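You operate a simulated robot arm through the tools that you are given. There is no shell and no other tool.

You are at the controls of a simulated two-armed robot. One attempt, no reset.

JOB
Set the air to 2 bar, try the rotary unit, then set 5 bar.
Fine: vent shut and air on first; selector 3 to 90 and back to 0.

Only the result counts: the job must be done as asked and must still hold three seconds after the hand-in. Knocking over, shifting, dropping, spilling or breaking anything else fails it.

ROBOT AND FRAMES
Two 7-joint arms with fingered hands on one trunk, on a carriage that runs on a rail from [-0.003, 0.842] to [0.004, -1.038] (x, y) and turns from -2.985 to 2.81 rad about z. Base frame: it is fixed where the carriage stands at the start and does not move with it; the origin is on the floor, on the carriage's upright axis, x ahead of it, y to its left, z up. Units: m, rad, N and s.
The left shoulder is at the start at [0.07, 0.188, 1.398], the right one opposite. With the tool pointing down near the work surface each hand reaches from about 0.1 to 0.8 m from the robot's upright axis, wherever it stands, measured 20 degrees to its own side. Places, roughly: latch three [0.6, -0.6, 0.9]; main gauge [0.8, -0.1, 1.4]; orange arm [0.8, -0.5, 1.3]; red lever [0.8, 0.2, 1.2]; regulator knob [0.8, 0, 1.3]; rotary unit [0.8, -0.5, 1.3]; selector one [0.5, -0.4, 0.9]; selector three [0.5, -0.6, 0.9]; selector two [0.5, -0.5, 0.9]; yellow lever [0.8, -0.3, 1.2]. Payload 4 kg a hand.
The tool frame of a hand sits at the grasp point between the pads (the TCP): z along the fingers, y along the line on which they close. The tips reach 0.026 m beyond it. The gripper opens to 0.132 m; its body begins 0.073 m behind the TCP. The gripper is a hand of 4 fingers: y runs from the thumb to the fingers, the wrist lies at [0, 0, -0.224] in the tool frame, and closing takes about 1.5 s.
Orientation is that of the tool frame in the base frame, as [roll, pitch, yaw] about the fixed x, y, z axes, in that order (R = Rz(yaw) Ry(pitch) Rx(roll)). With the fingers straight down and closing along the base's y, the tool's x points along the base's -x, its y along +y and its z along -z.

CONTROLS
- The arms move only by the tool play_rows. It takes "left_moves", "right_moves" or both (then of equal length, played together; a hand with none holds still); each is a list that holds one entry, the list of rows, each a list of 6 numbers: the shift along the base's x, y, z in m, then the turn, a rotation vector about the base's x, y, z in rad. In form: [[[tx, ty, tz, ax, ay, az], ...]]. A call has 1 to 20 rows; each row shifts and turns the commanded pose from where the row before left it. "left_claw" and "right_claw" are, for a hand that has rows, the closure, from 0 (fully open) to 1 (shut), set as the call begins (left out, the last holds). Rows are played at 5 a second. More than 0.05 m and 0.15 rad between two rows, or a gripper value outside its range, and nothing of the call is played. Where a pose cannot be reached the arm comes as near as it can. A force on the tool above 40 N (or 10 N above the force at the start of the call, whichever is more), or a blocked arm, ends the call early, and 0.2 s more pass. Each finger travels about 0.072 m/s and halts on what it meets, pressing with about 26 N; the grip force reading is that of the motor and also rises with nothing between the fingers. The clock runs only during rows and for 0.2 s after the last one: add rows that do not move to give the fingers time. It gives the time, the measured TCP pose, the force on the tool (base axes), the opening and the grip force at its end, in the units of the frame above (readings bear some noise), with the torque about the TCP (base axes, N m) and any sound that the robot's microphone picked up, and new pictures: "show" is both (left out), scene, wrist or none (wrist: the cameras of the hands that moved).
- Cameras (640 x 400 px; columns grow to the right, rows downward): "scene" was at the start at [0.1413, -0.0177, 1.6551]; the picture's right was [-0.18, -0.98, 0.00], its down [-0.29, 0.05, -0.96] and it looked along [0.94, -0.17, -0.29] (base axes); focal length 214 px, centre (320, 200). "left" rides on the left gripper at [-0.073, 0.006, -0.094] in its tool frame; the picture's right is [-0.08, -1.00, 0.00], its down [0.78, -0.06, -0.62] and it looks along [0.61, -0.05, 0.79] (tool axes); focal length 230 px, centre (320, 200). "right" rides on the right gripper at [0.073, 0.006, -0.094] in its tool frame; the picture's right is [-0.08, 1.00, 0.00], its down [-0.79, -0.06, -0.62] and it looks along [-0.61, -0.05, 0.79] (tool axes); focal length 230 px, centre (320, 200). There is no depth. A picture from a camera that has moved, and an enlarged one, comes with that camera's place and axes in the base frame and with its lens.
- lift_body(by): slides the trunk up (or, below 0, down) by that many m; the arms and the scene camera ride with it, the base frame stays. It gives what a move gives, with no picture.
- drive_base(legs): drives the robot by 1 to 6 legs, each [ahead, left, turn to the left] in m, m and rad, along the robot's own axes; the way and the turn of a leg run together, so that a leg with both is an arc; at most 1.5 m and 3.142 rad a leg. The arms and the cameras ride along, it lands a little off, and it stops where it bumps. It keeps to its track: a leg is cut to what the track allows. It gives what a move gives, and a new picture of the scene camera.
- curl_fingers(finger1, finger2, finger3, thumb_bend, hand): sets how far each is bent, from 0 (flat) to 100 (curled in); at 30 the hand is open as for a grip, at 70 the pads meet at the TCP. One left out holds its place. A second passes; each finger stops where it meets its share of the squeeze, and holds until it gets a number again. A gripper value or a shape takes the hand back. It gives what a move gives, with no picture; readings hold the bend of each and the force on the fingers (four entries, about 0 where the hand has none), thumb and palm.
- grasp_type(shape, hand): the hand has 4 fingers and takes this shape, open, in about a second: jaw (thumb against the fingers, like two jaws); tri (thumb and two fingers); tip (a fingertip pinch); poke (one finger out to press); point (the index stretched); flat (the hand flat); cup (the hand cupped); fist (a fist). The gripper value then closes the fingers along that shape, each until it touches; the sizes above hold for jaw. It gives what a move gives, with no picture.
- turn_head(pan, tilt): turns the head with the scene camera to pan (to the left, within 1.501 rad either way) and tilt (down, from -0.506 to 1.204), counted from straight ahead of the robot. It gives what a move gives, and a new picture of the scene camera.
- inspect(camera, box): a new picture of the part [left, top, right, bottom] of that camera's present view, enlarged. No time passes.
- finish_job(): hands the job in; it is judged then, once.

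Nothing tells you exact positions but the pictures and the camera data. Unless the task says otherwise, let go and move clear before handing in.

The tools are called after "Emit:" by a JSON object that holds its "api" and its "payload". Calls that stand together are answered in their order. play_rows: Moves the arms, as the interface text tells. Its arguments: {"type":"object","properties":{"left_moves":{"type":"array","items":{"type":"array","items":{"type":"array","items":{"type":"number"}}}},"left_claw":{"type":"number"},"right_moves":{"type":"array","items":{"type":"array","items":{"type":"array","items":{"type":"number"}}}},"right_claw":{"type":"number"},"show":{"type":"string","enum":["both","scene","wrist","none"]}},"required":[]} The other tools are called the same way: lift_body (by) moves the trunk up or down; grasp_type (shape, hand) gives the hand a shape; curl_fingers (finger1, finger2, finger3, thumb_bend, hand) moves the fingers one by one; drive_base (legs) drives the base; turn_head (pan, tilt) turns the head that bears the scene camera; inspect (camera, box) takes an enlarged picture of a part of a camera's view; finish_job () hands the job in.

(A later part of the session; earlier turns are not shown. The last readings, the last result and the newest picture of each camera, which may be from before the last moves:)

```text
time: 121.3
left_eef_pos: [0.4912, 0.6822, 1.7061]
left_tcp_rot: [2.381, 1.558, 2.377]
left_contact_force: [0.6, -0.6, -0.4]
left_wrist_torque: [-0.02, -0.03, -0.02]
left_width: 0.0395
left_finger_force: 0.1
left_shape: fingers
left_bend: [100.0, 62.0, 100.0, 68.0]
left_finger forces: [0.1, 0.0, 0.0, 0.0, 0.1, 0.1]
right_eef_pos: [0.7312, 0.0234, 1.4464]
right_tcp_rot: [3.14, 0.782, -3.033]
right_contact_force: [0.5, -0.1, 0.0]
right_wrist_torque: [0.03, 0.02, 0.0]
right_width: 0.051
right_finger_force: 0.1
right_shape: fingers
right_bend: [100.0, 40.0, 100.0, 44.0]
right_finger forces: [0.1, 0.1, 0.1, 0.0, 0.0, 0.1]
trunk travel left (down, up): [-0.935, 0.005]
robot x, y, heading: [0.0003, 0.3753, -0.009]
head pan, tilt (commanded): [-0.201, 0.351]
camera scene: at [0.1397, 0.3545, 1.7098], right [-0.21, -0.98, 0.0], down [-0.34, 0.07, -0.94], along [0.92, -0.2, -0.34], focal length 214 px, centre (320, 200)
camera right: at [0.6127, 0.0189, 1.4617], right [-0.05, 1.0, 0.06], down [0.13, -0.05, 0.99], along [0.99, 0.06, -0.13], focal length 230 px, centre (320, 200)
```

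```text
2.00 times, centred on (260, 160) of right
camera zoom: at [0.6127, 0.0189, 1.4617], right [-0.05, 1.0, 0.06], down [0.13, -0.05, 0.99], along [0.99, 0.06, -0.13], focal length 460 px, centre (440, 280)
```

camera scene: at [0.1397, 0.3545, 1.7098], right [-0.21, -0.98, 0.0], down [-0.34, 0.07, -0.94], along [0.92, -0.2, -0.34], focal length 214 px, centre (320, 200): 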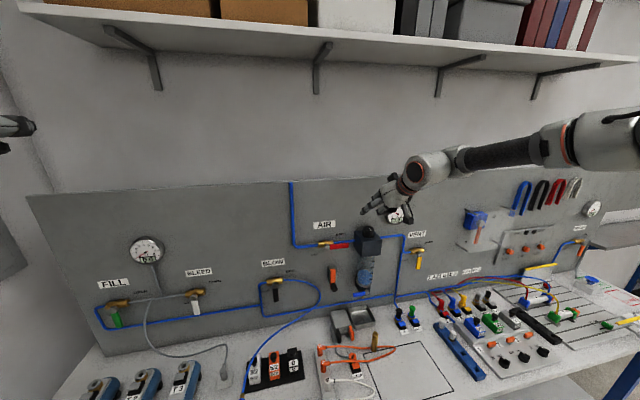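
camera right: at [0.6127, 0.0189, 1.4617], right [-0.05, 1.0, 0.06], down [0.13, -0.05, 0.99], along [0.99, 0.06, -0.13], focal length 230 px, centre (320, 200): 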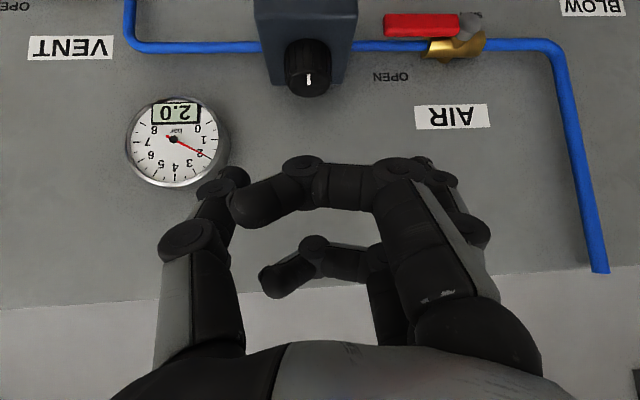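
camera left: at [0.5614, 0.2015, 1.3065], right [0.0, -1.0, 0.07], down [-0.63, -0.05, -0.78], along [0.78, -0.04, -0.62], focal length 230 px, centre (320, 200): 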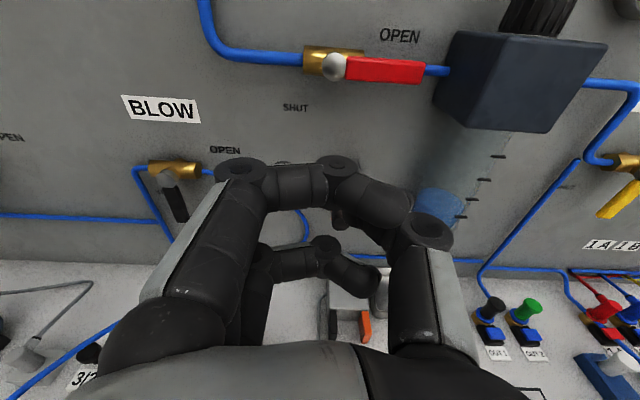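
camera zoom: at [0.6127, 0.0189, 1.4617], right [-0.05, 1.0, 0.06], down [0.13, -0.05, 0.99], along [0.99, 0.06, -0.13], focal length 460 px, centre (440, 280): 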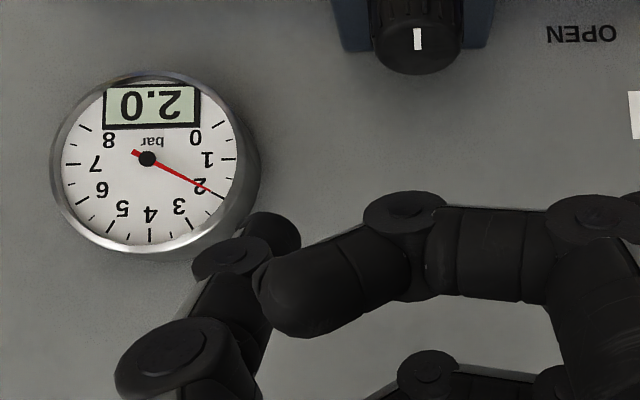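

Gauge reads 2.0 with the needle on the 2 mark. Next is selector 3, so I'll pull the right hand back, drive right to about y = -0.30, and look down at the selectors.

Emit:
{"api": "play_rows", "payload": {"right_moves": [[[-0.04, 0, 0.01, 0, 0, 0], [-0.04, 0, 0.01, 0, 0, 0], [-0.04, 0, 0.01, 0, 0, 0], [-0.04, 0, 0.0, 0, 0, 0], [-0.03, 0, 0.0, 0, 0, 0]]], "show": "none"}}

Emit:
{"api": "drive_base", "payload": {"legs": [[0, -0.68, 0]]}}

Emit:
{"api": "turn_head", "payload": {"pan": -0.45, "tilt": 0.95}}

Emit:
{"api": "inspect", "payload": {"camera": "scene", "box": [220, 60, 480, 225]}}

```text
time: 122.5
left_eef_pos: [0.4865, 0.6825, 1.7076]
left_tcp_rot: [2.228, 1.559, 2.226]
left_contact_force: [-0.5, 0.3, 0.3]
left_wrist_torque: [0.02, 0.02, 0.05]
left_width: 0.0396
left_finger_force: 0.1
left_shape: fingers
left_bend: [100.0, 62.0, 100.0, 68.0]
left_finger forces: [0.1, 0.1, 0.0, 0.0, 0.0, 0.1]
right_eef_pos: [0.5408, 0.026, 1.4797]
right_tcp_rot: [3.141, 0.784, -3.032]
right_contact_force: [-0.2, 0.3, -0.1]
right_wrist_torque: [-0.01, -0.02, -0.02]
right_width: 0.0511
right_finger_force: 0.0
right_shape: fingers
right_bend: [100.0, 40.0, 100.0, 44.0]
right_finger forces: [0.0, 0.1, 0.0, 0.0, 0.0, 0.1]
trunk travel left (down, up): [-0.935, 0.005]
robot x, y, heading: [-0.0015, 0.3768, -0.006]
head pan, tilt (commanded): [-0.201, 0.351]
```

```text
time: 126.3
left_eef_pos: [0.496, -0.0066, 1.7066]
left_tcp_rot: [2.454, 1.558, 2.44]
left_contact_force: [0.0, 0.2, 0.7]
left_wrist_torque: [0.02, -0.05, 0.01]
left_width: 0.0394
left_finger_force: 0.0
left_shape: fingers
left_bend: [100.0, 62.0, 100.0, 68.0]
left_finger forces: [0.0, 0.0, 0.0, 0.0, 0.1, 0.0]
right_eef_pos: [0.5434, -0.663, 1.4786]
right_tcp_rot: [-3.138, 0.783, -3.041]
right_contact_force: [-0.8, 0.7, -0.5]
right_wrist_torque: [0.0, -0.02, -0.02]
right_width: 0.051
right_finger_force: 0.1
right_shape: fingers
right_bend: [100.0, 40.0, 100.0, 44.0]
right_finger forces: [0.0, 0.0, 0.1, 0.1, 0.0, 0.1]
trunk travel left (down, up): [-0.935, 0.005]
robot x, y, heading: [0.001, -0.3081, -0.015]
head pan, tilt (commanded): [-0.201, 0.351]
camera scene: at [0.1414, -0.3304, 1.7099], right [-0.22, -0.98, 0.0], down [-0.34, 0.07, -0.94], along [0.92, -0.21, -0.34], focal length 214 px, centre (320, 200)
```

scene: 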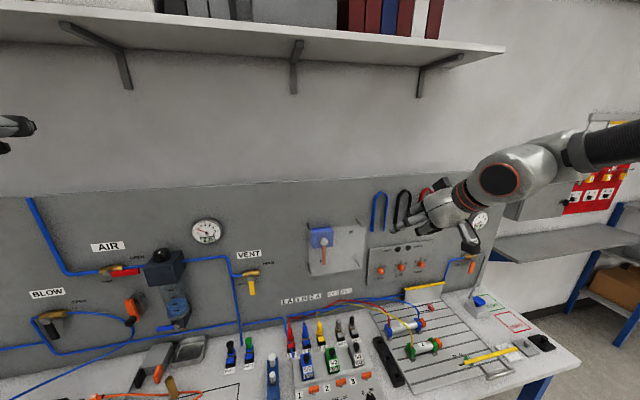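

```text
time: 127.3
left_eef_pos: [0.4965, -0.0095, 1.7058]
left_tcp_rot: [2.346, 1.555, 2.332]
left_contact_force: [0.9, -1.3, -0.4]
left_wrist_torque: [0.0, -0.01, -0.03]
left_width: 0.0393
left_finger_force: 0.0
left_shape: fingers
left_bend: [100.0, 62.0, 100.0, 68.0]
left_finger forces: [0.1, 0.0, 0.0, 0.0, 0.1, 0.1]
right_eef_pos: [0.5438, -0.6662, 1.4787]
right_tcp_rot: [3.141, 0.783, -3.042]
right_contact_force: [0.1, -0.3, 0.3]
right_wrist_torque: [-0.03, 0.0, -0.02]
right_width: 0.0511
right_finger_force: 0.1
right_shape: fingers
right_bend: [100.0, 40.0, 100.0, 44.0]
right_finger forces: [0.0, 0.0, 0.0, 0.1, 0.1, 0.0]
trunk travel left (down, up): [-0.935, 0.005]
robot x, y, heading: [0.0038, -0.313, -0.02]
head pan, tilt (commanded): [-0.45, 0.949]
camera scene: at [0.1155, -0.3463, 1.6587], right [-0.45, -0.89, 0.0], down [-0.72, 0.37, -0.58], along [0.52, -0.26, -0.81], focal length 214 px, centre (320, 200)
```

scene: 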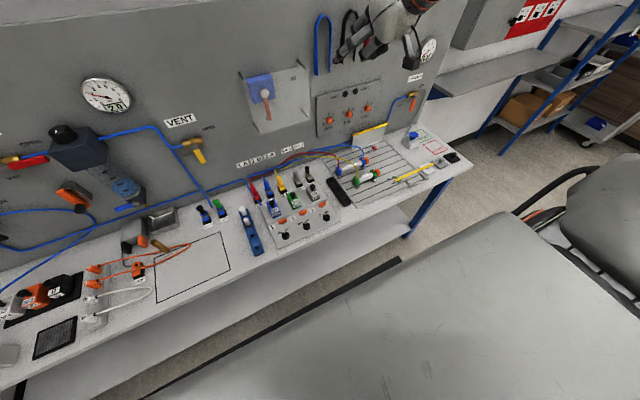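

```text
2.42 times, centred on (350, 142) of scene
camera zoom: at [0.1155, -0.3463, 1.6587], right [-0.45, -0.89, 0.0], down [-0.72, 0.37, -0.58], along [0.52, -0.26, -0.81], focal length 520 px, centre (247, 339)
```

zoom: 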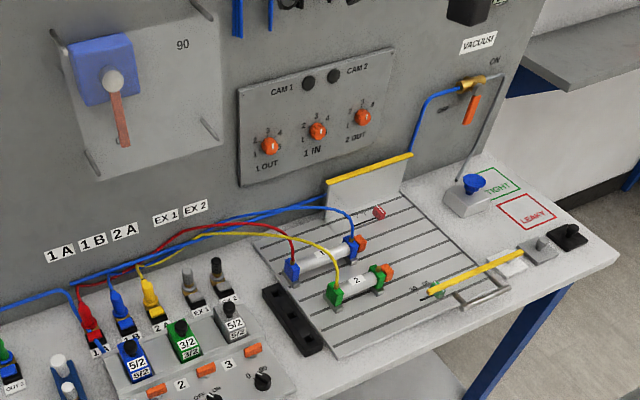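

Emit:
{"api": "inspect", "payload": {"camera": "scene", "box": [260, 190, 340, 250]}}

Emit:
{"api": "inspect", "payload": {"camera": "right", "box": [0, 0, 640, 400]}}

```text
6.67 times, centred on (300, 220) of scene
camera zoom: at [0.1155, -0.3463, 1.6587], right [-0.45, -0.89, 0.0], down [-0.72, 0.37, -0.58], along [0.52, -0.26, -0.81], focal length 1430 px, centre (453, 67)
```

zoom: 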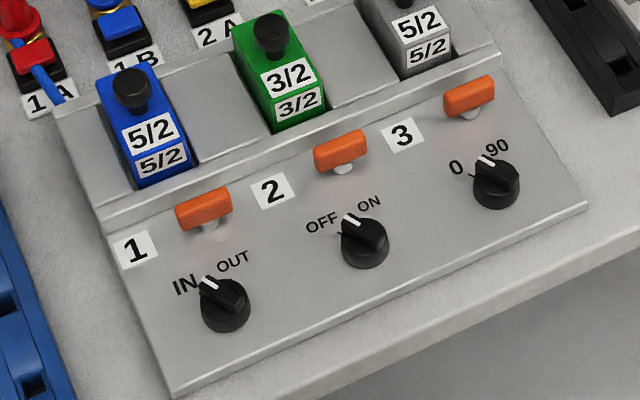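

```text
1.00 times, centred on (320, 200) of right (not enlarged: the box is as wide or as high as the picture)
camera zoom: at [0.4253, -0.6716, 1.4933], right [-0.04, 1.0, 0.06], down [0.13, -0.05, 0.99], along [0.99, 0.05, -0.13], focal length 230 px, centre (320, 200)
```

zoom: 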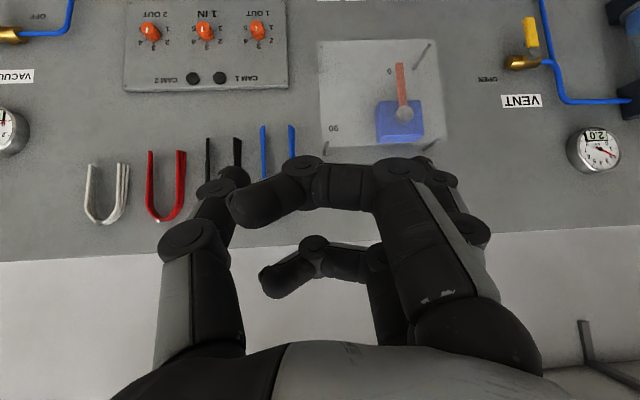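

Selector 3 sits near [0.507, -0.571], top z ≈ 0.917, with its bar pointing about 20° left of straight ahead at "0"; "90" is about 28° to the right. The gauge still reads 2.0. I'll bring the right hand down above the selector, pointing mostly down.

Emit:
{"api": "play_rows", "payload": {"right_moves": [[[-0.004, 0.0087, -0.038, -0.0079, 0.0351, 0.023], [-0.004, 0.0087, -0.038, -0.0079, 0.0351, 0.023], [-0.004, 0.0087, -0.038, -0.0079, 0.0351, 0.023], [-0.004, 0.0087, -0.038, -0.0079, 0.0351, 0.023], [-0.004, 0.0087, -0.038, -0.0079, 0.0351, 0.023], [-0.004, 0.0087, -0.038, -0.0079, 0.0351, 0.023], [-0.004, 0.0087, -0.038, -0.0079, 0.0351, 0.023], [-0.004, 0.0087, -0.038, -0.0079, 0.0351, 0.023], [-0.004, 0.0087, -0.038, -0.0079, 0.0351, 0.023], [-0.004, 0.0087, -0.038, -0.0079, 0.0351, 0.023], [-0.004, 0.0087, -0.038, -0.0079, 0.0351, 0.023], [0, 0, 0, 0, 0, 0]]]}}

```text
time: 129.9
left_eef_pos: [0.4953, -0.0108, 1.7066]
left_tcp_rot: [2.263, 1.556, 2.25]
left_contact_force: [-0.1, -0.8, 0.3]
left_wrist_torque: [-0.01, 0.03, 0.03]
left_width: 0.0393
left_finger_force: 0.2
left_shape: fingers
left_bend: [100.0, 62.0, 100.0, 68.0]
left_finger forces: [0.0, 0.1, 0.1, 0.0, 0.1, 0.0]
right_eef_pos: [0.497, -0.5757, 1.0697]
right_tcp_rot: [3.137, 0.39, -2.787]
right_contact_force: [-0.1, -0.2, 0.7]
right_wrist_torque: [0.0, -0.04, 0.01]
right_width: 0.0509
right_finger_force: 0.1
right_shape: fingers
right_bend: [100.0, 40.0, 100.0, 44.0]
right_finger forces: [0.0, 0.1, 0.1, 0.1, 0.1, 0.0]
right hand out of reach, approached as far as the arm can: row 11
trunk travel left (down, up): [-0.935, 0.005]
robot x, y, heading: [0.0005, -0.3108, -0.019]
head pan, tilt (commanded): [-0.45, 0.949]
camera scene: at [0.114, -0.3473, 1.6588], right [-0.45, -0.89, 0.0], down [-0.72, 0.37, -0.58], along [0.52, -0.26, -0.81], focal length 214 px, centre (320, 200)
camera right: at [0.3968, -0.6053, 1.1279], right [-0.28, 0.96, 0.03], down [0.48, 0.11, 0.87], along [0.83, 0.26, -0.5], focal length 230 px, centre (320, 200)
```

scene: 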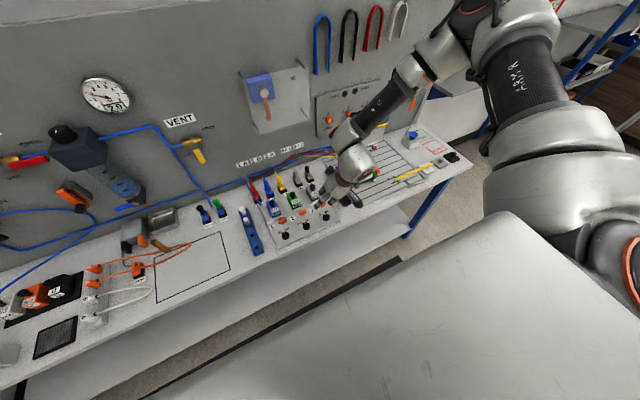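
right: 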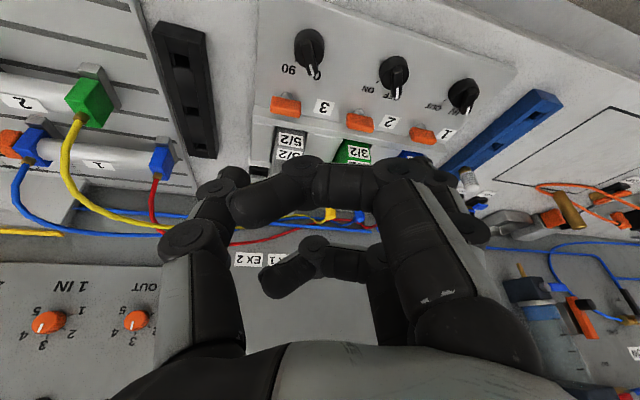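

I'm above the selectors and can see selector 3 with its white pointer at "0". I'll raise the hand slightly, lower the trunk to free the arm, then look closely.

Emit:
{"api": "play_rows", "payload": {"right_moves": [[[0, 0, 0.03, 0, 0, 0], [0, 0, 0.03, 0, 0, 0]]], "show": "none"}}

Emit:
{"api": "lift_body", "payload": {"by": -0.14}}

Emit:
{"api": "play_rows", "payload": {"right_moves": [[[-0.03, 0, 0.0, 0, 0, 0], [-0.03, 0, 0, 0, 0, 0], [0, 0, 0, 0, 0, 0]]]}}

Emit:
{"api": "inspect", "payload": {"camera": "right", "box": [200, 40, 440, 190]}}

```text
time: 130.5
left_eef_pos: [0.4932, -0.0107, 1.7068]
left_tcp_rot: [2.24, 1.556, 2.228]
left_contact_force: [0.2, -0.1, -0.4]
left_wrist_torque: [0.02, -0.03, 0.0]
left_width: 0.0393
left_finger_force: 0.1
left_shape: fingers
left_bend: [100.0, 62.0, 100.0, 68.0]
left_finger forces: [0.0, 0.0, 0.0, 0.0, 0.1, 0.0]
right_eef_pos: [0.496, -0.5775, 1.1322]
right_tcp_rot: [3.137, 0.387, -2.787]
right_contact_force: [0.1, 0.2, -0.1]
right_wrist_torque: [-0.02, 0.02, -0.01]
right_width: 0.0507
right_finger_force: 0.0
right_shape: fingers
right_bend: [100.0, 40.0, 100.0, 44.0]
right_finger forces: [0.0, 0.1, 0.1, 0.0, 0.1, 0.1]
trunk travel left (down, up): [-0.935, 0.005]
robot x, y, heading: [0.0011, -0.3101, -0.016]
head pan, tilt (commanded): [-0.45, 0.949]
```

```text
time: 132.2
left_eef_pos: [0.4957, -0.0081, 1.5659]
left_tcp_rot: [2.362, 1.557, 2.348]
left_contact_force: [0.1, 0.2, 0.7]
left_wrist_torque: [0.0, 0.0, 0.02]
left_width: 0.0395
left_finger_force: 0.0
left_shape: fingers
left_bend: [100.0, 62.0, 100.0, 68.0]
left_finger forces: [0.0, 0.0, 0.0, 0.0, 0.0, 0.0]
right_eef_pos: [0.4981, -0.5753, 0.9926]
right_tcp_rot: [3.138, 0.387, -2.788]
right_contact_force: [0.1, 0.3, 0.0]
right_wrist_torque: [-0.02, 0.01, 0.01]
right_width: 0.051
right_finger_force: 0.1
right_shape: fingers
right_bend: [100.0, 40.0, 100.0, 44.0]
right_finger forces: [0.0, 0.0, 0.1, 0.1, 0.1, 0.1]
trunk travel left (down, up): [-0.795, 0.145]
robot x, y, heading: [-0.0029, -0.3108, -0.015]
head pan, tilt (commanded): [-0.45, 0.949]
```

```text
time: 133.0
left_eef_pos: [0.4972, -0.0078, 1.5664]
left_tcp_rot: [2.43, 1.557, 2.415]
left_contact_force: [0.3, 0.5, -1.4]
left_wrist_torque: [-0.01, 0.01, 0.02]
left_width: 0.0395
left_finger_force: 0.1
left_shape: fingers
left_bend: [100.0, 62.0, 100.0, 68.0]
left_finger forces: [0.0, 0.0, 0.0, 0.0, 0.0, 0.1]
right_eef_pos: [0.4369, -0.5753, 0.9905]
right_tcp_rot: [3.138, 0.387, -2.787]
right_contact_force: [0.2, 0.8, -0.4]
right_wrist_torque: [-0.01, -0.01, -0.02]
right_width: 0.0511
right_finger_force: 0.0
right_shape: fingers
right_bend: [100.0, 40.0, 100.0, 44.0]
right_finger forces: [0.1, 0.0, 0.0, 0.0, 0.0, 0.1]
trunk travel left (down, up): [-0.795, 0.145]
robot x, y, heading: [0.0018, -0.3115, -0.021]
head pan, tilt (commanded): [-0.45, 0.949]
camera scene: at [0.1164, -0.3448, 1.5186], right [-0.45, -0.89, 0.0], down [-0.72, 0.37, -0.58], along [0.52, -0.26, -0.81], focal length 214 px, centre (320, 200)
camera right: at [0.3386, -0.605, 1.0503], right [-0.28, 0.96, 0.03], down [0.49, 0.11, 0.87], along [0.83, 0.26, -0.5], focal length 230 px, centre (320, 200)
```

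scene: 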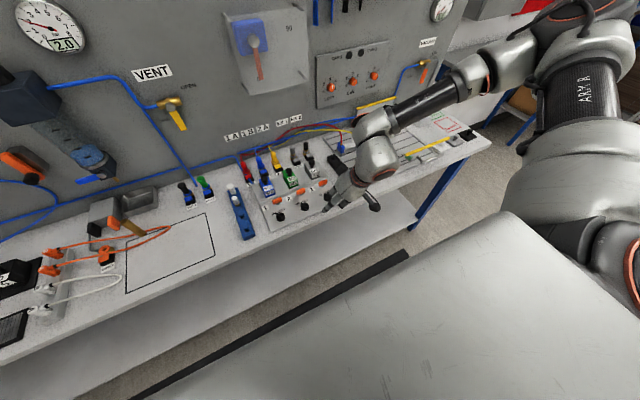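
right: 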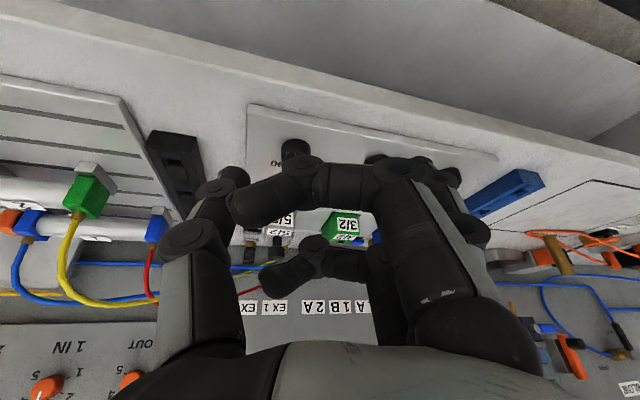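

```text
2.67 times, centred on (320, 115) of right
camera zoom: at [0.3386, -0.605, 1.0503], right [-0.28, 0.96, 0.03], down [0.49, 0.11, 0.87], along [0.83, 0.26, -0.5], focal length 614 px, centre (320, 427)
```

zoom: 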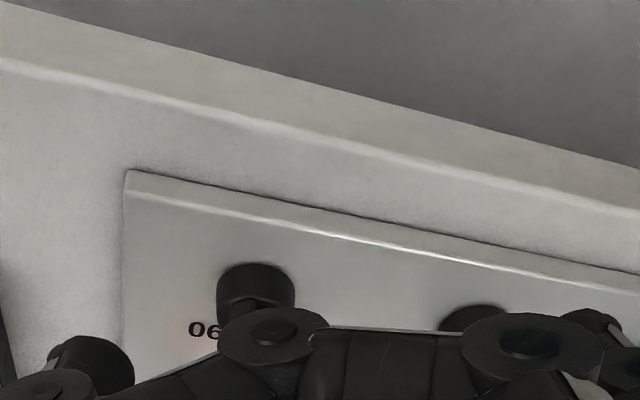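

Emit:
{"api": "inspect", "payload": {"camera": "scene", "box": [250, 150, 390, 240]}}

```text
4.44 times, centred on (320, 195) of scene
camera zoom: at [0.1164, -0.3448, 1.5186], right [-0.45, -0.89, 0.0], down [-0.72, 0.37, -0.58], along [0.52, -0.26, -0.81], focal length 953 px, centre (320, 222)
```

zoom: 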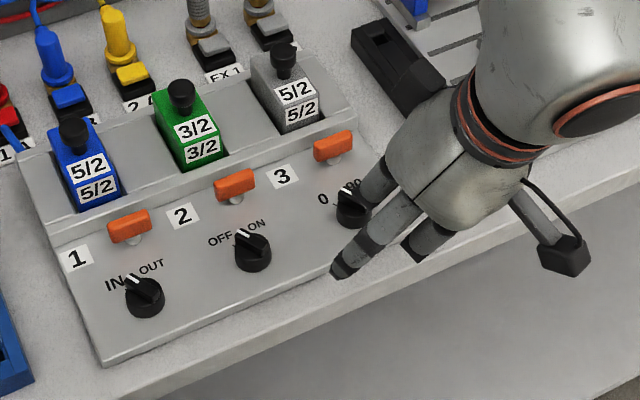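

Selector 3's centre is at about [0.506, -0.570], top z ≈ 0.917. I'll move over it with the open pinch straddling the bar and descend carefully.

Emit:
{"api": "play_rows", "payload": {"right_moves": [[[0.022, 0.001, 0, 0, 0, 0], [0.022, 0.001, 0, 0, 0, 0], [0.02, 0.001, 0, 0, 0, 0], [0, 0, -0.02, 0, 0, 0], [0, 0, -0.015, 0, 0, 0], [0, 0, 0, 0, 0, 0]]]}}

Emit:
{"api": "inspect", "payload": {"camera": "scene", "box": [280, 150, 390, 220]}}

Emit:
{"api": "inspect", "payload": {"camera": "right", "box": [200, 60, 440, 210]}}

```text
time: 134.4
left_eef_pos: [0.4956, -0.0095, 1.5671]
left_tcp_rot: [2.331, 1.557, 2.318]
left_contact_force: [-0.5, -1.2, -0.1]
left_wrist_torque: [0.01, -0.01, 0.01]
left_width: 0.0395
left_finger_force: 0.1
left_shape: fingers
left_bend: [100.0, 62.0, 100.0, 68.0]
left_finger forces: [0.1, 0.1, 0.0, 0.0, 0.1, 0.1]
right_eef_pos: [0.5014, -0.5741, 0.9568]
right_tcp_rot: [3.139, 0.388, -2.789]
right_contact_force: [-0.4, -0.2, 0.7]
right_wrist_torque: [0.01, 0.0, 0.01]
right_width: 0.0511
right_finger_force: 0.1
right_shape: fingers
right_bend: [100.0, 40.0, 100.0, 44.0]
right_finger forces: [0.1, 0.0, 0.0, 0.0, 0.0, 0.1]
trunk travel left (down, up): [-0.795, 0.145]
robot x, y, heading: [-0.0019, -0.3129, -0.025]
head pan, tilt (commanded): [-0.45, 0.949]
camera scene: at [0.1149, -0.3459, 1.5187], right [-0.45, -0.89, 0.0], down [-0.72, 0.37, -0.58], along [0.52, -0.26, -0.81], focal length 214 px, centre (320, 200)
camera right: at [0.4015, -0.6034, 1.0154], right [-0.28, 0.96, 0.03], down [0.48, 0.11, 0.87], along [0.83, 0.26, -0.5], focal length 230 px, centre (320, 200)
```

scene: 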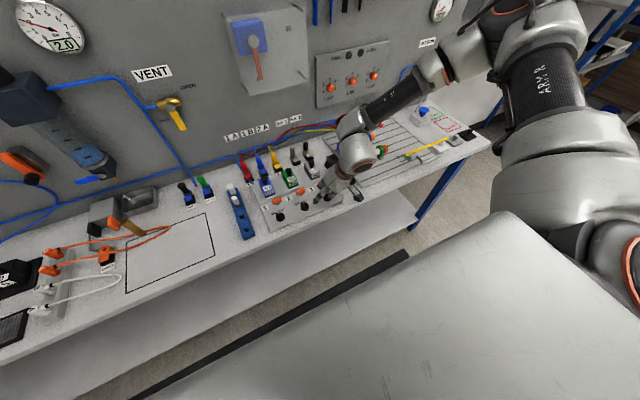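
right: 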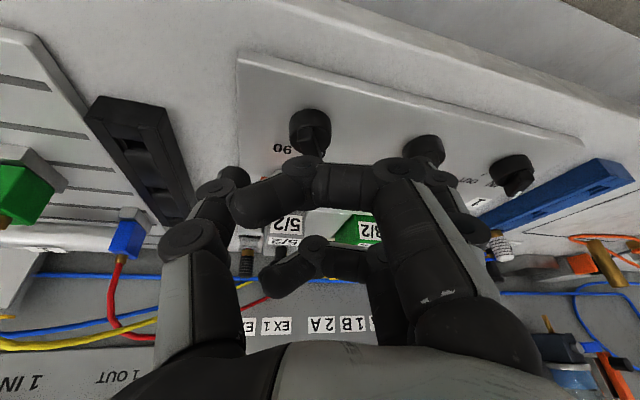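

```text
5.71 times, centred on (335, 185) of scene
camera zoom: at [0.1149, -0.3459, 1.5187], right [-0.45, -0.89, 0.0], down [-0.72, 0.37, -0.58], along [0.52, -0.26, -0.81], focal length 1226 px, centre (234, 286)
```

zoom: 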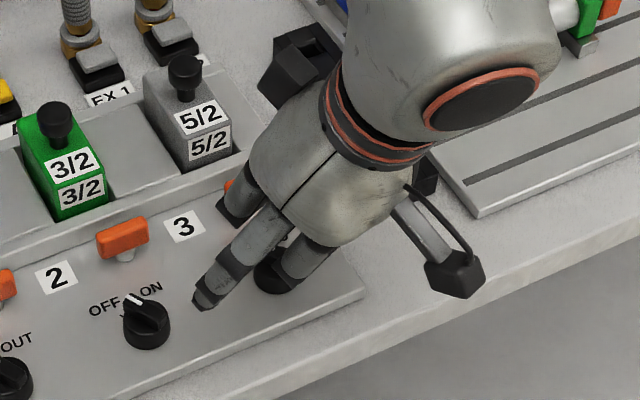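

```text
2.67 times, centred on (320, 135) of right
camera zoom: at [0.4015, -0.6034, 1.0154], right [-0.28, 0.96, 0.03], down [0.48, 0.11, 0.87], along [0.83, 0.26, -0.5], focal length 614 px, centre (320, 373)
```

zoom: 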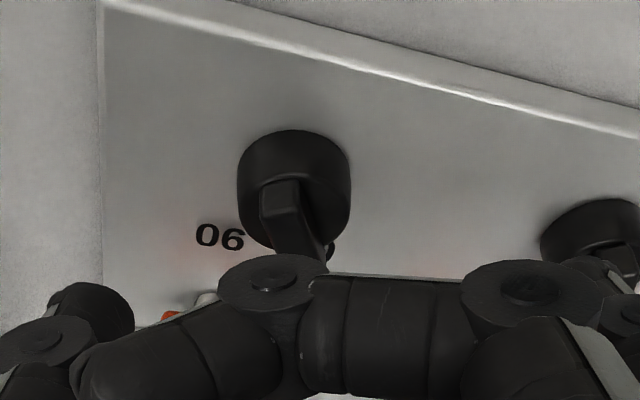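

The pinch straddles selector 3 and the surroundings are clear. I'll descend and align the yaw a little more with the bar.

Emit:
{"api": "play_rows", "payload": {"right_moves": [[[0, 0.001, -0.012, 0, 0, 0.045], [0, 0.001, -0.012, 0, 0, 0.045], [0, 0, -0.006, 0, 0, 0], [0, 0, 0, 0, 0, 0]]]}}

Emit:
{"api": "inspect", "payload": {"camera": "right", "box": [200, 80, 440, 230]}}

Emit:
{"api": "inspect", "payload": {"camera": "scene", "box": [280, 150, 390, 220]}}

```text
time: 135.4
left_eef_pos: [0.4958, -0.0097, 1.5679]
left_tcp_rot: [2.368, 1.557, 2.352]
left_contact_force: [-0.7, -0.6, -0.5]
left_wrist_torque: [-0.01, 0.03, 0.01]
left_width: 0.0393
left_finger_force: 0.0
left_shape: fingers
left_bend: [100.0, 62.0, 100.0, 68.0]
left_finger forces: [0.0, 0.0, 0.0, 0.0, 0.0, 0.0]
right_eef_pos: [0.4993, -0.5719, 0.9281]
right_tcp_rot: [3.138, 0.388, -2.699]
right_contact_force: [-0.1, -0.7, -0.7]
right_wrist_torque: [0.01, -0.02, -0.01]
right_width: 0.051
right_finger_force: 0.0
right_shape: fingers
right_bend: [100.0, 40.0, 100.0, 44.0]
right_finger forces: [0.0, 0.0, 0.1, 0.1, 0.0, 0.0]
trunk travel left (down, up): [-0.795, 0.145]
robot x, y, heading: [-0.0005, -0.3099, -0.017]
head pan, tilt (commanded): [-0.45, 0.949]
camera scene: at [0.1155, -0.3456, 1.5187], right [-0.45, -0.89, 0.0], down [-0.72, 0.37, -0.58], along [0.52, -0.26, -0.81], focal length 214 px, centre (320, 200)
camera right: at [0.4045, -0.6099, 0.9871], right [-0.36, 0.93, 0.03], down [0.47, 0.15, 0.87], along [0.8, 0.33, -0.5], focal length 230 px, centre (320, 200)
```

scene: 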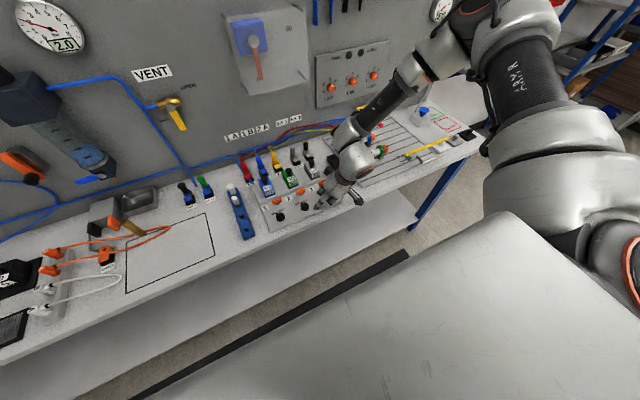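
right: 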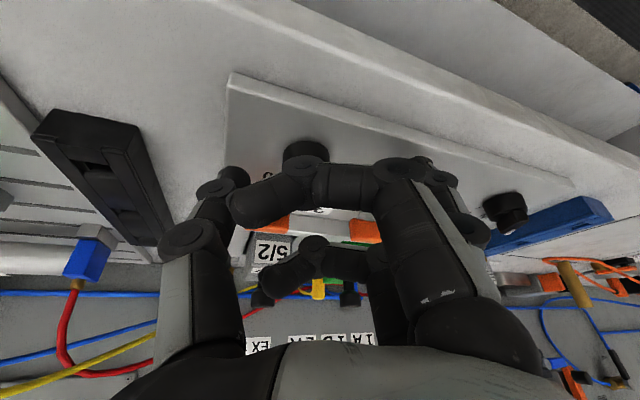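

```text
2.67 times, centred on (320, 155) of right
camera zoom: at [0.4045, -0.6099, 0.9871], right [-0.36, 0.93, 0.03], down [0.47, 0.15, 0.87], along [0.8, 0.33, -0.5], focal length 614 px, centre (320, 320)
```

zoom: 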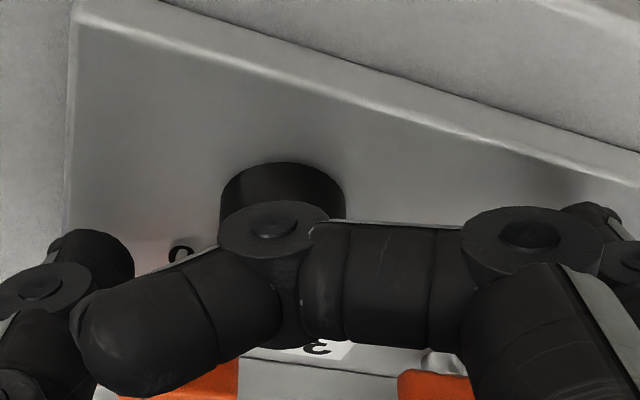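

```text
5.71 times, centred on (335, 185) of scene
camera zoom: at [0.1155, -0.3456, 1.5187], right [-0.45, -0.89, 0.0], down [-0.72, 0.37, -0.58], along [0.52, -0.26, -0.81], focal length 1226 px, centre (234, 286)
```

zoom: 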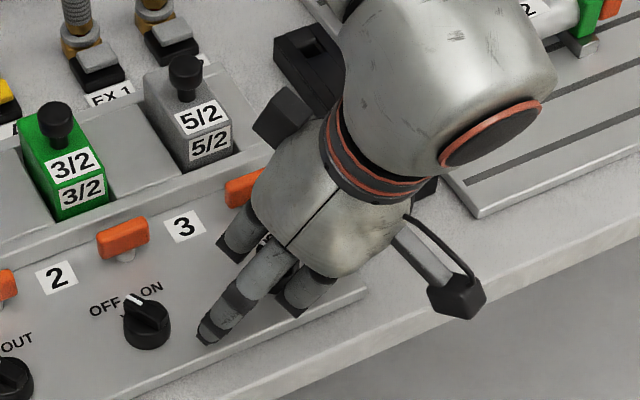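

The alignment with selector 3 looks good, with the bar between thumb and middle finger. Closing the pinch.

Emit:
{"api": "curl_fingers", "payload": {"hand": "right", "finger2": 70, "thumb_bend": 70}}

Emit:
{"api": "inspect", "payload": {"camera": "scene", "box": [280, 150, 390, 220]}}

Emit:
{"api": "inspect", "payload": {"camera": "right", "box": [200, 80, 440, 230]}}

```text
time: 136.4
left_eef_pos: [0.4979, -0.0125, 1.5664]
left_tcp_rot: [2.342, 1.555, 2.329]
left_contact_force: [0.6, 0.4, 0.2]
left_wrist_torque: [-0.01, 0.02, -0.01]
left_width: 0.0396
left_finger_force: 0.1
left_shape: fingers
left_bend: [100.0, 62.0, 100.0, 68.0]
left_finger forces: [0.0, 0.0, 0.0, 0.1, 0.0, 0.1]
right_eef_pos: [0.501, -0.5732, 0.9281]
right_tcp_rot: [3.137, 0.389, -2.699]
right_contact_force: [7.0, -10.1, -3.0]
right_wrist_torque: [-0.17, -0.14, -0.09]
right_width: 0.0418
right_finger_force: 8.4
right_shape: fingers
right_bend: [100.0, 67.0, 100.0, 64.0]
right_finger forces: [0.1, 2.4, 0.1, 0.0, 14.5, 0.0]
trunk travel left (down, up): [-0.795, 0.145]
robot x, y, heading: [0.0016, -0.3115, -0.021]
head pan, tilt (commanded): [-0.45, 0.949]
```

```text
5.71 times, centred on (335, 185) of scene
camera zoom: at [0.1168, -0.3478, 1.5185], right [-0.45, -0.89, 0.0], down [-0.73, 0.37, -0.58], along [0.52, -0.26, -0.81], focal length 1226 px, centre (234, 286)
```

zoom: 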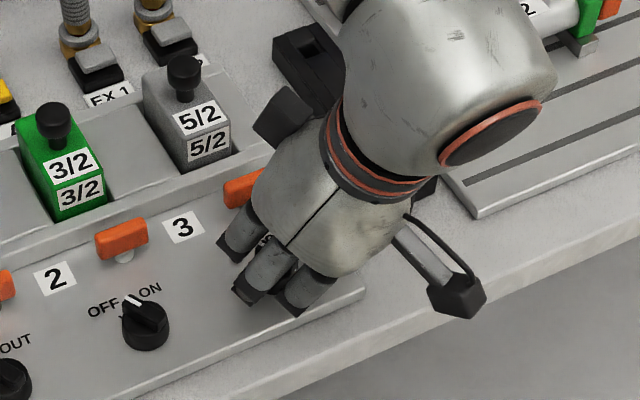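

```text
2.67 times, centred on (320, 155) of right
camera zoom: at [0.4055, -0.6116, 0.9863], right [-0.36, 0.93, 0.03], down [0.47, 0.15, 0.87], along [0.8, 0.33, -0.5], focal length 614 px, centre (320, 320)
```

zoom: 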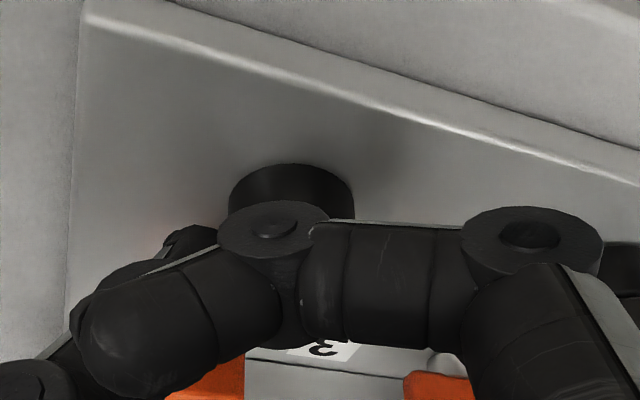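

The bar is pinched. I'll turn the selector clockwise in steps toward 90 and watch.

Emit:
{"api": "play_rows", "payload": {"right_moves": [[[-0.0004, 0.0006, 0, 0, 0, -0.12], [-0.0004, 0.0006, 0, 0, 0, -0.12], [-0.0003, 0.0006, 0, 0, 0, -0.12], [-0.0002, 0.0007, 0, 0, 0, -0.12], [-0.0002, 0.0007, 0, 0, 0, -0.12], [0, 0, 0, 0, 0, 0]]]}}

Emit:
{"api": "inspect", "payload": {"camera": "scene", "box": [200, 0, 400, 230]}}

Emit:
{"api": "inspect", "payload": {"camera": "right", "box": [200, 80, 440, 230]}}

```text
time: 137.8
left_eef_pos: [0.4975, -0.0082, 1.5667]
left_tcp_rot: [2.384, 1.556, 2.372]
left_contact_force: [-0.1, -0.5, 0.3]
left_wrist_torque: [0.01, 0.0, 0.04]
left_width: 0.0394
left_finger_force: 0.0
left_shape: fingers
left_bend: [100.0, 62.0, 100.0, 68.0]
left_finger forces: [0.0, 0.0, 0.0, 0.0, 0.0, 0.0]
right_eef_pos: [0.529, -0.6112, 0.9838]
right_tcp_rot: [3.136, 0.382, 2.987]
right_contact_force: [0.4, -0.5, -0.7]
right_wrist_torque: [0.01, 0.01, 0.0]
right_width: 0.0392
right_finger_force: 0.0
right_shape: fingers
right_bend: [100.0, 70.0, 100.0, 70.0]
right_finger forces: [0.0, 0.1, 0.0, 0.0, 0.0, 0.0]
right hand out of reach, approached as far as the arm can: row 1, 2, 3, 4, 5
trunk travel left (down, up): [-0.795, 0.145]
robot x, y, heading: [0.0016, -0.3089, -0.025]
head pan, tilt (commanded): [-0.45, 0.949]
camera scene: at [0.1157, -0.3453, 1.5187], right [-0.45, -0.89, 0.0], down [-0.72, 0.37, -0.58], along [0.52, -0.26, -0.81], focal length 214 px, centre (320, 200)
camera right: at [0.4285, -0.5894, 1.0427], right [0.22, 0.97, 0.03], down [0.48, -0.14, 0.86], along [0.85, -0.18, -0.5], focal length 230 px, centre (320, 200)
```

scene: 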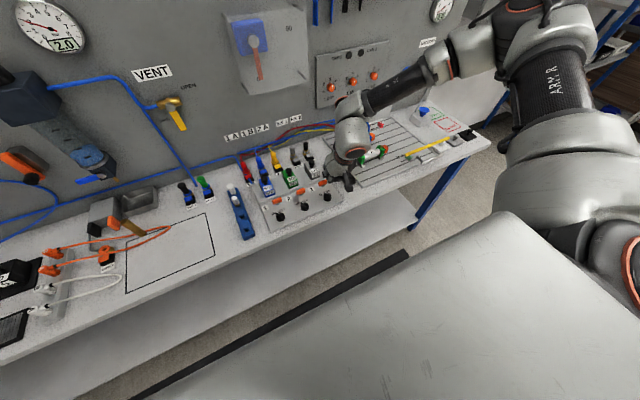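
right: 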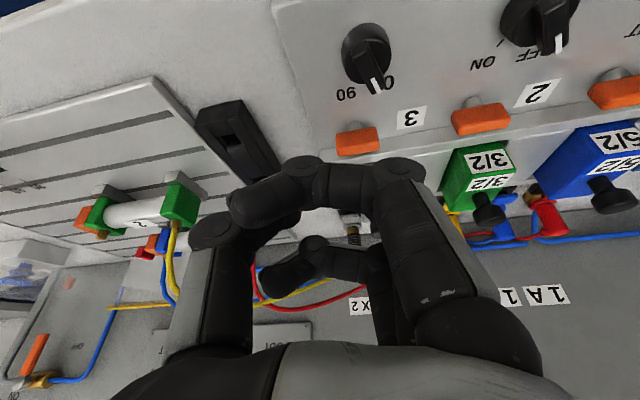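

```text
1.74 times, centred on (300, 115) of scene
camera zoom: at [0.1157, -0.3453, 1.5187], right [-0.45, -0.89, 0.0], down [-0.72, 0.37, -0.58], along [0.52, -0.26, -0.81], focal length 373 px, centre (355, 348)
```

zoom: 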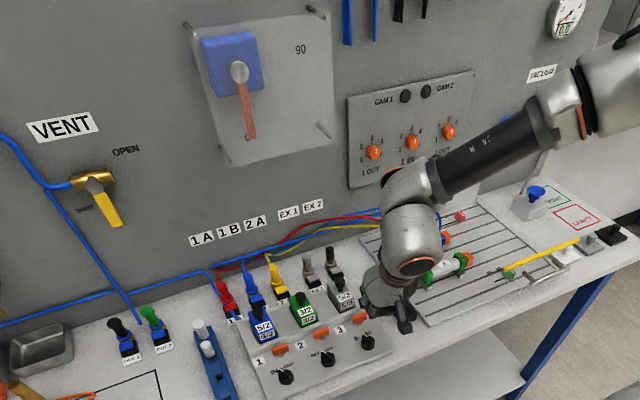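

```text
2.67 times, centred on (320, 155) of right
camera zoom: at [0.4285, -0.5894, 1.0427], right [0.22, 0.97, 0.03], down [0.48, -0.14, 0.86], along [0.85, -0.18, -0.5], focal length 614 px, centre (320, 320)
```

zoom: 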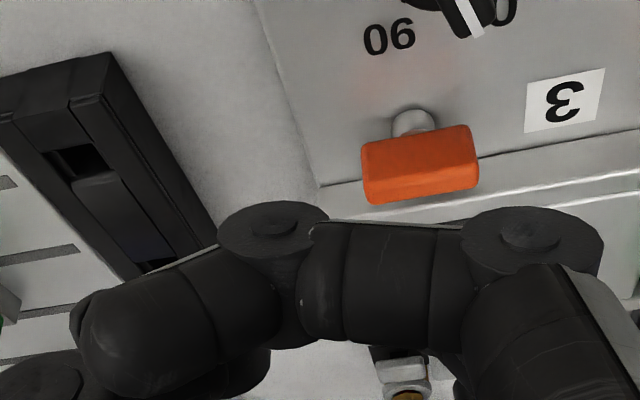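

The hand slipped up off the selector because the arm was folded too tightly; the selector is still at 0 and nothing else moved. I'll raise the trunk and shift the robot left so the arm is less folded, then come back.

Emit:
{"api": "lift_body", "payload": {"by": 0.14}}

Emit:
{"api": "drive_base", "payload": {"legs": [[0, 0.13, 0]]}}

Emit:
{"api": "curl_fingers", "payload": {"hand": "right", "finger2": 46, "thumb_bend": 48}}

Emit:
{"api": "play_rows", "payload": {"right_moves": [[[-0.006, -0.018, -0.02, 0, 0, 0.1], [-0.006, -0.018, -0.025, 0, 0, 0.1], [-0.006, -0.018, -0.025, 0, 0, 0.1], [-0.006, -0.018, -0.025, 0, 0, 0.1], [-0.006, -0.016, -0.025, 0, 0, 0.1], [0, 0, 0, 0, 0, 0]]]}}

```text
time: 139.4
left_eef_pos: [0.496, -0.0088, 1.7049]
left_tcp_rot: [2.372, 1.558, 2.359]
left_contact_force: [0.0, 0.1, 0.2]
left_wrist_torque: [0.0, -0.04, 0.0]
left_width: 0.0396
left_finger_force: 0.1
left_shape: fingers
left_bend: [100.0, 62.0, 100.0, 68.0]
left_finger forces: [0.0, 0.0, 0.0, 0.0, 0.0, 0.1]
right_eef_pos: [0.5295, -0.6111, 1.1233]
right_tcp_rot: [3.136, 0.381, 2.989]
right_contact_force: [1.0, 0.3, 0.1]
right_wrist_torque: [-0.03, 0.0, -0.04]
right_width: 0.0391
right_finger_force: 0.1
right_shape: fingers
right_bend: [100.0, 70.0, 100.0, 70.0]
right_finger forces: [0.1, 0.0, 0.0, 0.1, 0.0, 0.1]
trunk travel left (down, up): [-0.935, 0.005]
robot x, y, heading: [0.0003, -0.309, -0.022]
head pan, tilt (commanded): [-0.45, 0.949]
```

```text
time: 140.8
left_eef_pos: [0.4961, 0.1171, 1.7075]
left_tcp_rot: [2.234, 1.555, 2.219]
left_contact_force: [-0.6, -1.0, -0.4]
left_wrist_torque: [0.03, -0.02, 0.03]
left_width: 0.0396
left_finger_force: 0.0
left_shape: fingers
left_bend: [100.0, 62.0, 100.0, 68.0]
left_finger forces: [0.0, 0.0, 0.0, 0.1, 0.0, 0.0]
right_eef_pos: [0.5295, -0.482, 1.1222]
right_tcp_rot: [3.131, 0.38, 2.988]
right_contact_force: [0.1, -0.2, 0.0]
right_wrist_torque: [-0.02, 0.01, -0.01]
right_width: 0.0391
right_finger_force: 0.0
right_shape: fingers
right_bend: [100.0, 70.0, 100.0, 70.0]
right_finger forces: [0.0, 0.1, 0.0, 0.0, 0.0, 0.1]
trunk travel left (down, up): [-0.935, 0.005]
robot x, y, heading: [0.0034, -0.1774, -0.02]
head pan, tilt (commanded): [-0.45, 0.949]
camera scene: at [0.1151, -0.2183, 1.6586], right [-0.45, -0.89, 0.0], down [-0.72, 0.37, -0.58], along [0.52, -0.26, -0.81], focal length 214 px, centre (320, 200)
```

scene: 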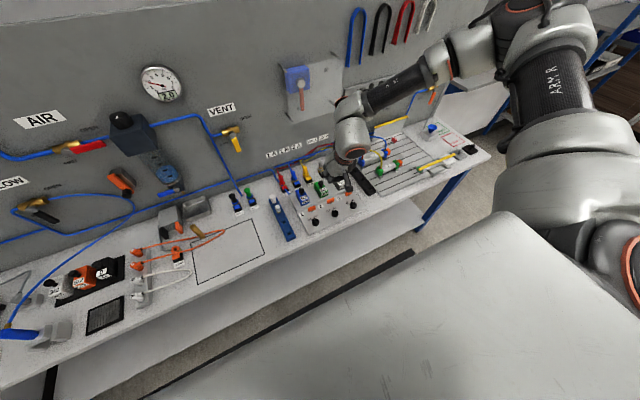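

```text
time: 141.8
left_eef_pos: [0.495, 0.1245, 1.7067]
left_tcp_rot: [2.391, 1.557, 2.379]
left_contact_force: [-0.4, -0.4, 1.0]
left_wrist_torque: [-0.01, 0.02, -0.04]
left_width: 0.0398
left_finger_force: 0.0
left_shape: fingers
left_bend: [100.0, 62.0, 100.0, 68.0]
left_finger forces: [0.0, 0.1, 0.0, 0.1, 0.0, 0.0]
right_eef_pos: [0.5291, -0.4788, 1.123]
right_tcp_rot: [3.139, 0.382, 2.989]
right_contact_force: [0.4, -0.5, 0.7]
right_wrist_torque: [-0.02, 0.0, -0.02]
right_width: 0.0488
right_finger_force: 0.1
right_shape: fingers
right_bend: [100.0, 46.0, 100.0, 48.0]
right_finger forces: [0.0, 0.0, 0.0, 0.0, 0.0, 0.0]
trunk travel left (down, up): [-0.935, 0.005]
robot x, y, heading: [-0.0005, -0.1808, -0.017]
head pan, tilt (commanded): [-0.45, 0.949]
```

```text
time: 143.2
left_eef_pos: [0.4946, 0.1222, 1.7061]
left_tcp_rot: [2.288, 1.558, 2.274]
left_contact_force: [-0.2, 0.1, -0.3]
left_wrist_torque: [-0.03, 0.0, 0.03]
left_width: 0.0394
left_finger_force: 0.0
left_shape: fingers
left_bend: [100.0, 62.0, 100.0, 68.0]
left_finger forces: [0.1, 0.0, 0.0, 0.0, 0.0, 0.0]
right_eef_pos: [0.5077, -0.554, 1.0275]
right_tcp_rot: [3.136, 0.381, -2.826]
right_contact_force: [0.3, -0.4, -0.3]
right_wrist_torque: [0.04, 0.0, 0.02]
right_width: 0.0489
right_finger_force: 0.1
right_shape: fingers
right_bend: [100.0, 46.0, 100.0, 48.0]
right_finger forces: [0.0, 0.0, 0.0, 0.0, 0.0, 0.0]
right hand out of reach, approached as far as the arm can: row 5
trunk travel left (down, up): [-0.935, 0.005]
robot x, y, heading: [0.0012, -0.1767, -0.024]
head pan, tilt (commanded): [-0.45, 0.949]
camera scene: at [0.1141, -0.2149, 1.6587], right [-0.45, -0.89, 0.0], down [-0.72, 0.37, -0.58], along [0.52, -0.26, -0.81], focal length 214 px, centre (320, 200)
camera right: at [0.4071, -0.58, 1.0884], right [-0.24, 0.97, 0.03], down [0.49, 0.09, 0.86], along [0.83, 0.23, -0.5], focal length 230 px, centre (320, 200)
```

scene: 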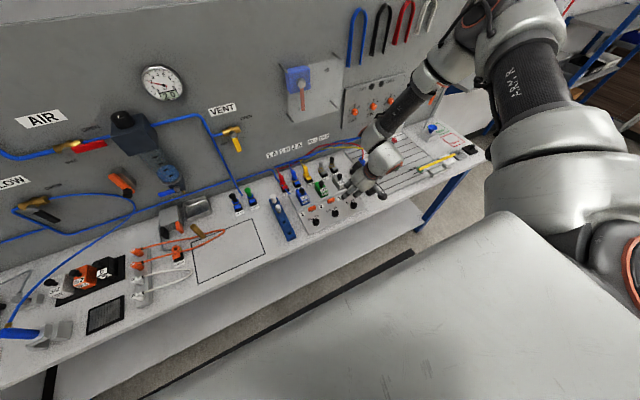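
right: 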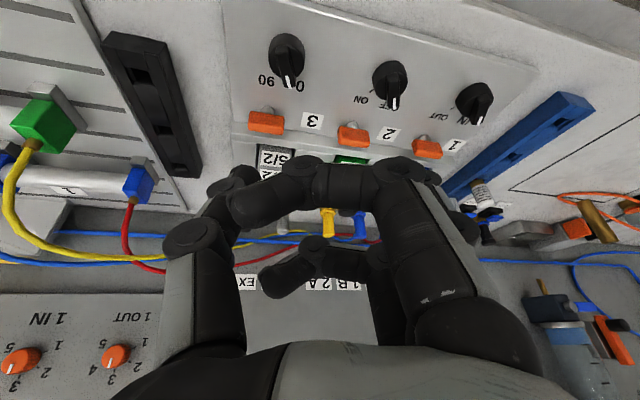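

The tilt seems to be what blocks the arm low down, since it prefers the hand straight down there. I'll make the hand vertical and then approach selector 3 from directly above.

Emit:
{"api": "play_rows", "payload": {"right_moves": [[[0, -0.004, 0, -0.0394, 0.1205, 0.03], [0, -0.004, 0, -0.0394, 0.1205, 0.03], [0, -0.004, 0, -0.0394, 0.1205, 0.03], [0, -0.004, -0.01, 0, 0, 0], [0, 0, -0.02, 0, 0, 0], [0, 0, -0.02, 0, 0, 0], [0, 0, 0, 0, 0, 0]]]}}

Emit:
{"api": "inspect", "payload": {"camera": "right", "box": [200, 40, 440, 190]}}

Emit:
{"api": "inspect", "payload": {"camera": "scene", "box": [290, 160, 400, 230]}}

```text
time: 144.8
left_eef_pos: [0.4961, 0.1222, 1.7068]
left_tcp_rot: [2.366, 1.558, 2.357]
left_contact_force: [-0.2, 0.1, 0.7]
left_wrist_torque: [-0.01, 0.02, -0.01]
left_width: 0.0398
left_finger_force: 0.1
left_shape: fingers
left_bend: [100.0, 62.0, 100.0, 68.0]
left_finger forces: [0.0, 0.0, 0.0, 0.0, 0.0, 0.0]
right_eef_pos: [0.4708, -0.5693, 1.0171]
right_tcp_rot: [3.123, 0.111, -2.758]
right_contact_force: [0.2, 0.4, 0.4]
right_wrist_torque: [0.0, 0.05, 0.02]
right_width: 0.0487
right_finger_force: 0.1
right_shape: fingers
right_bend: [100.0, 46.0, 100.0, 48.0]
right_finger forces: [0.0, 0.1, 0.0, 0.0, 0.1, 0.0]
right hand out of reach, approached as far as the arm can: row 1, 2, 4, 5, 6
trunk travel left (down, up): [-0.935, 0.005]
robot x, y, heading: [0.0015, -0.1826, -0.019]
head pan, tilt (commanded): [-0.45, 0.949]
camera scene: at [0.1152, -0.2136, 1.6587], right [-0.45, -0.89, 0.0], down [-0.72, 0.37, -0.58], along [0.52, -0.26, -0.81], focal length 214 px, centre (320, 200)
camera right: at [0.3922, -0.595, 1.1019], right [-0.3, 0.95, 0.03], down [0.69, 0.2, 0.7], along [0.66, 0.23, -0.72], focal length 230 px, centre (320, 200)
```

scene: 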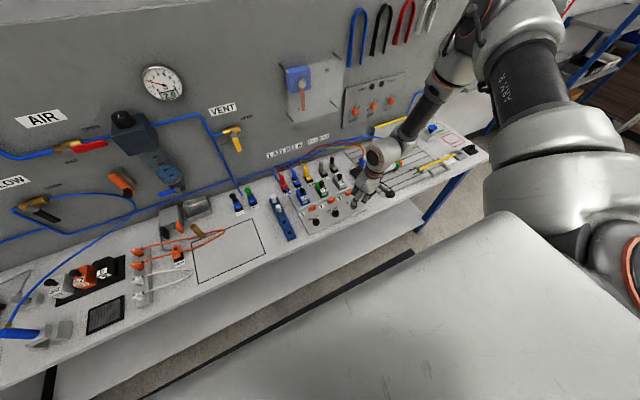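
right: 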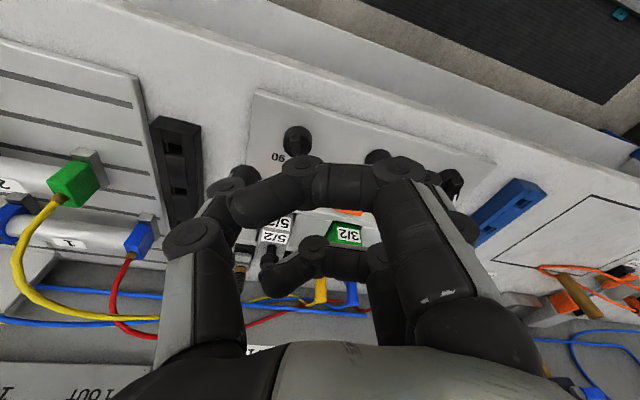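

```text
2.67 times, centred on (320, 115) of right
camera zoom: at [0.3922, -0.595, 1.1019], right [-0.3, 0.95, 0.03], down [0.69, 0.2, 0.7], along [0.66, 0.23, -0.72], focal length 614 px, centre (320, 427)
```

zoom: 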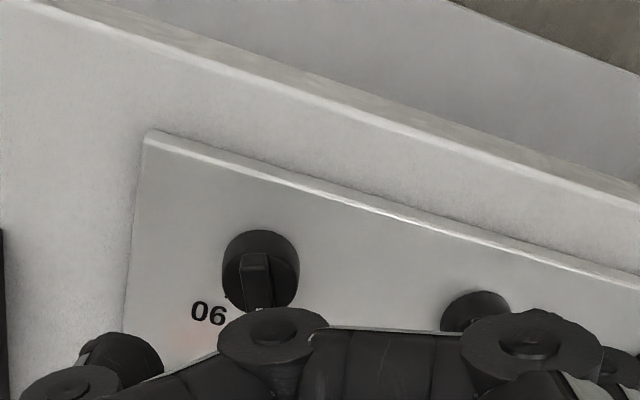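

```text
5.71 times, centred on (345, 195) of scene
camera zoom: at [0.1152, -0.2136, 1.6587], right [-0.45, -0.89, 0.0], down [-0.72, 0.37, -0.58], along [0.52, -0.26, -0.81], focal length 1226 px, centre (177, 229)
```

zoom: 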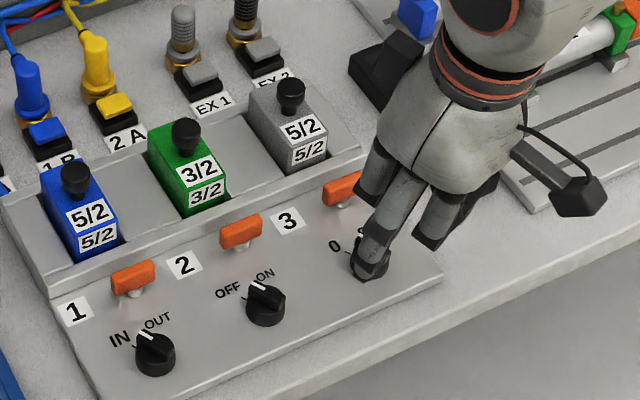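

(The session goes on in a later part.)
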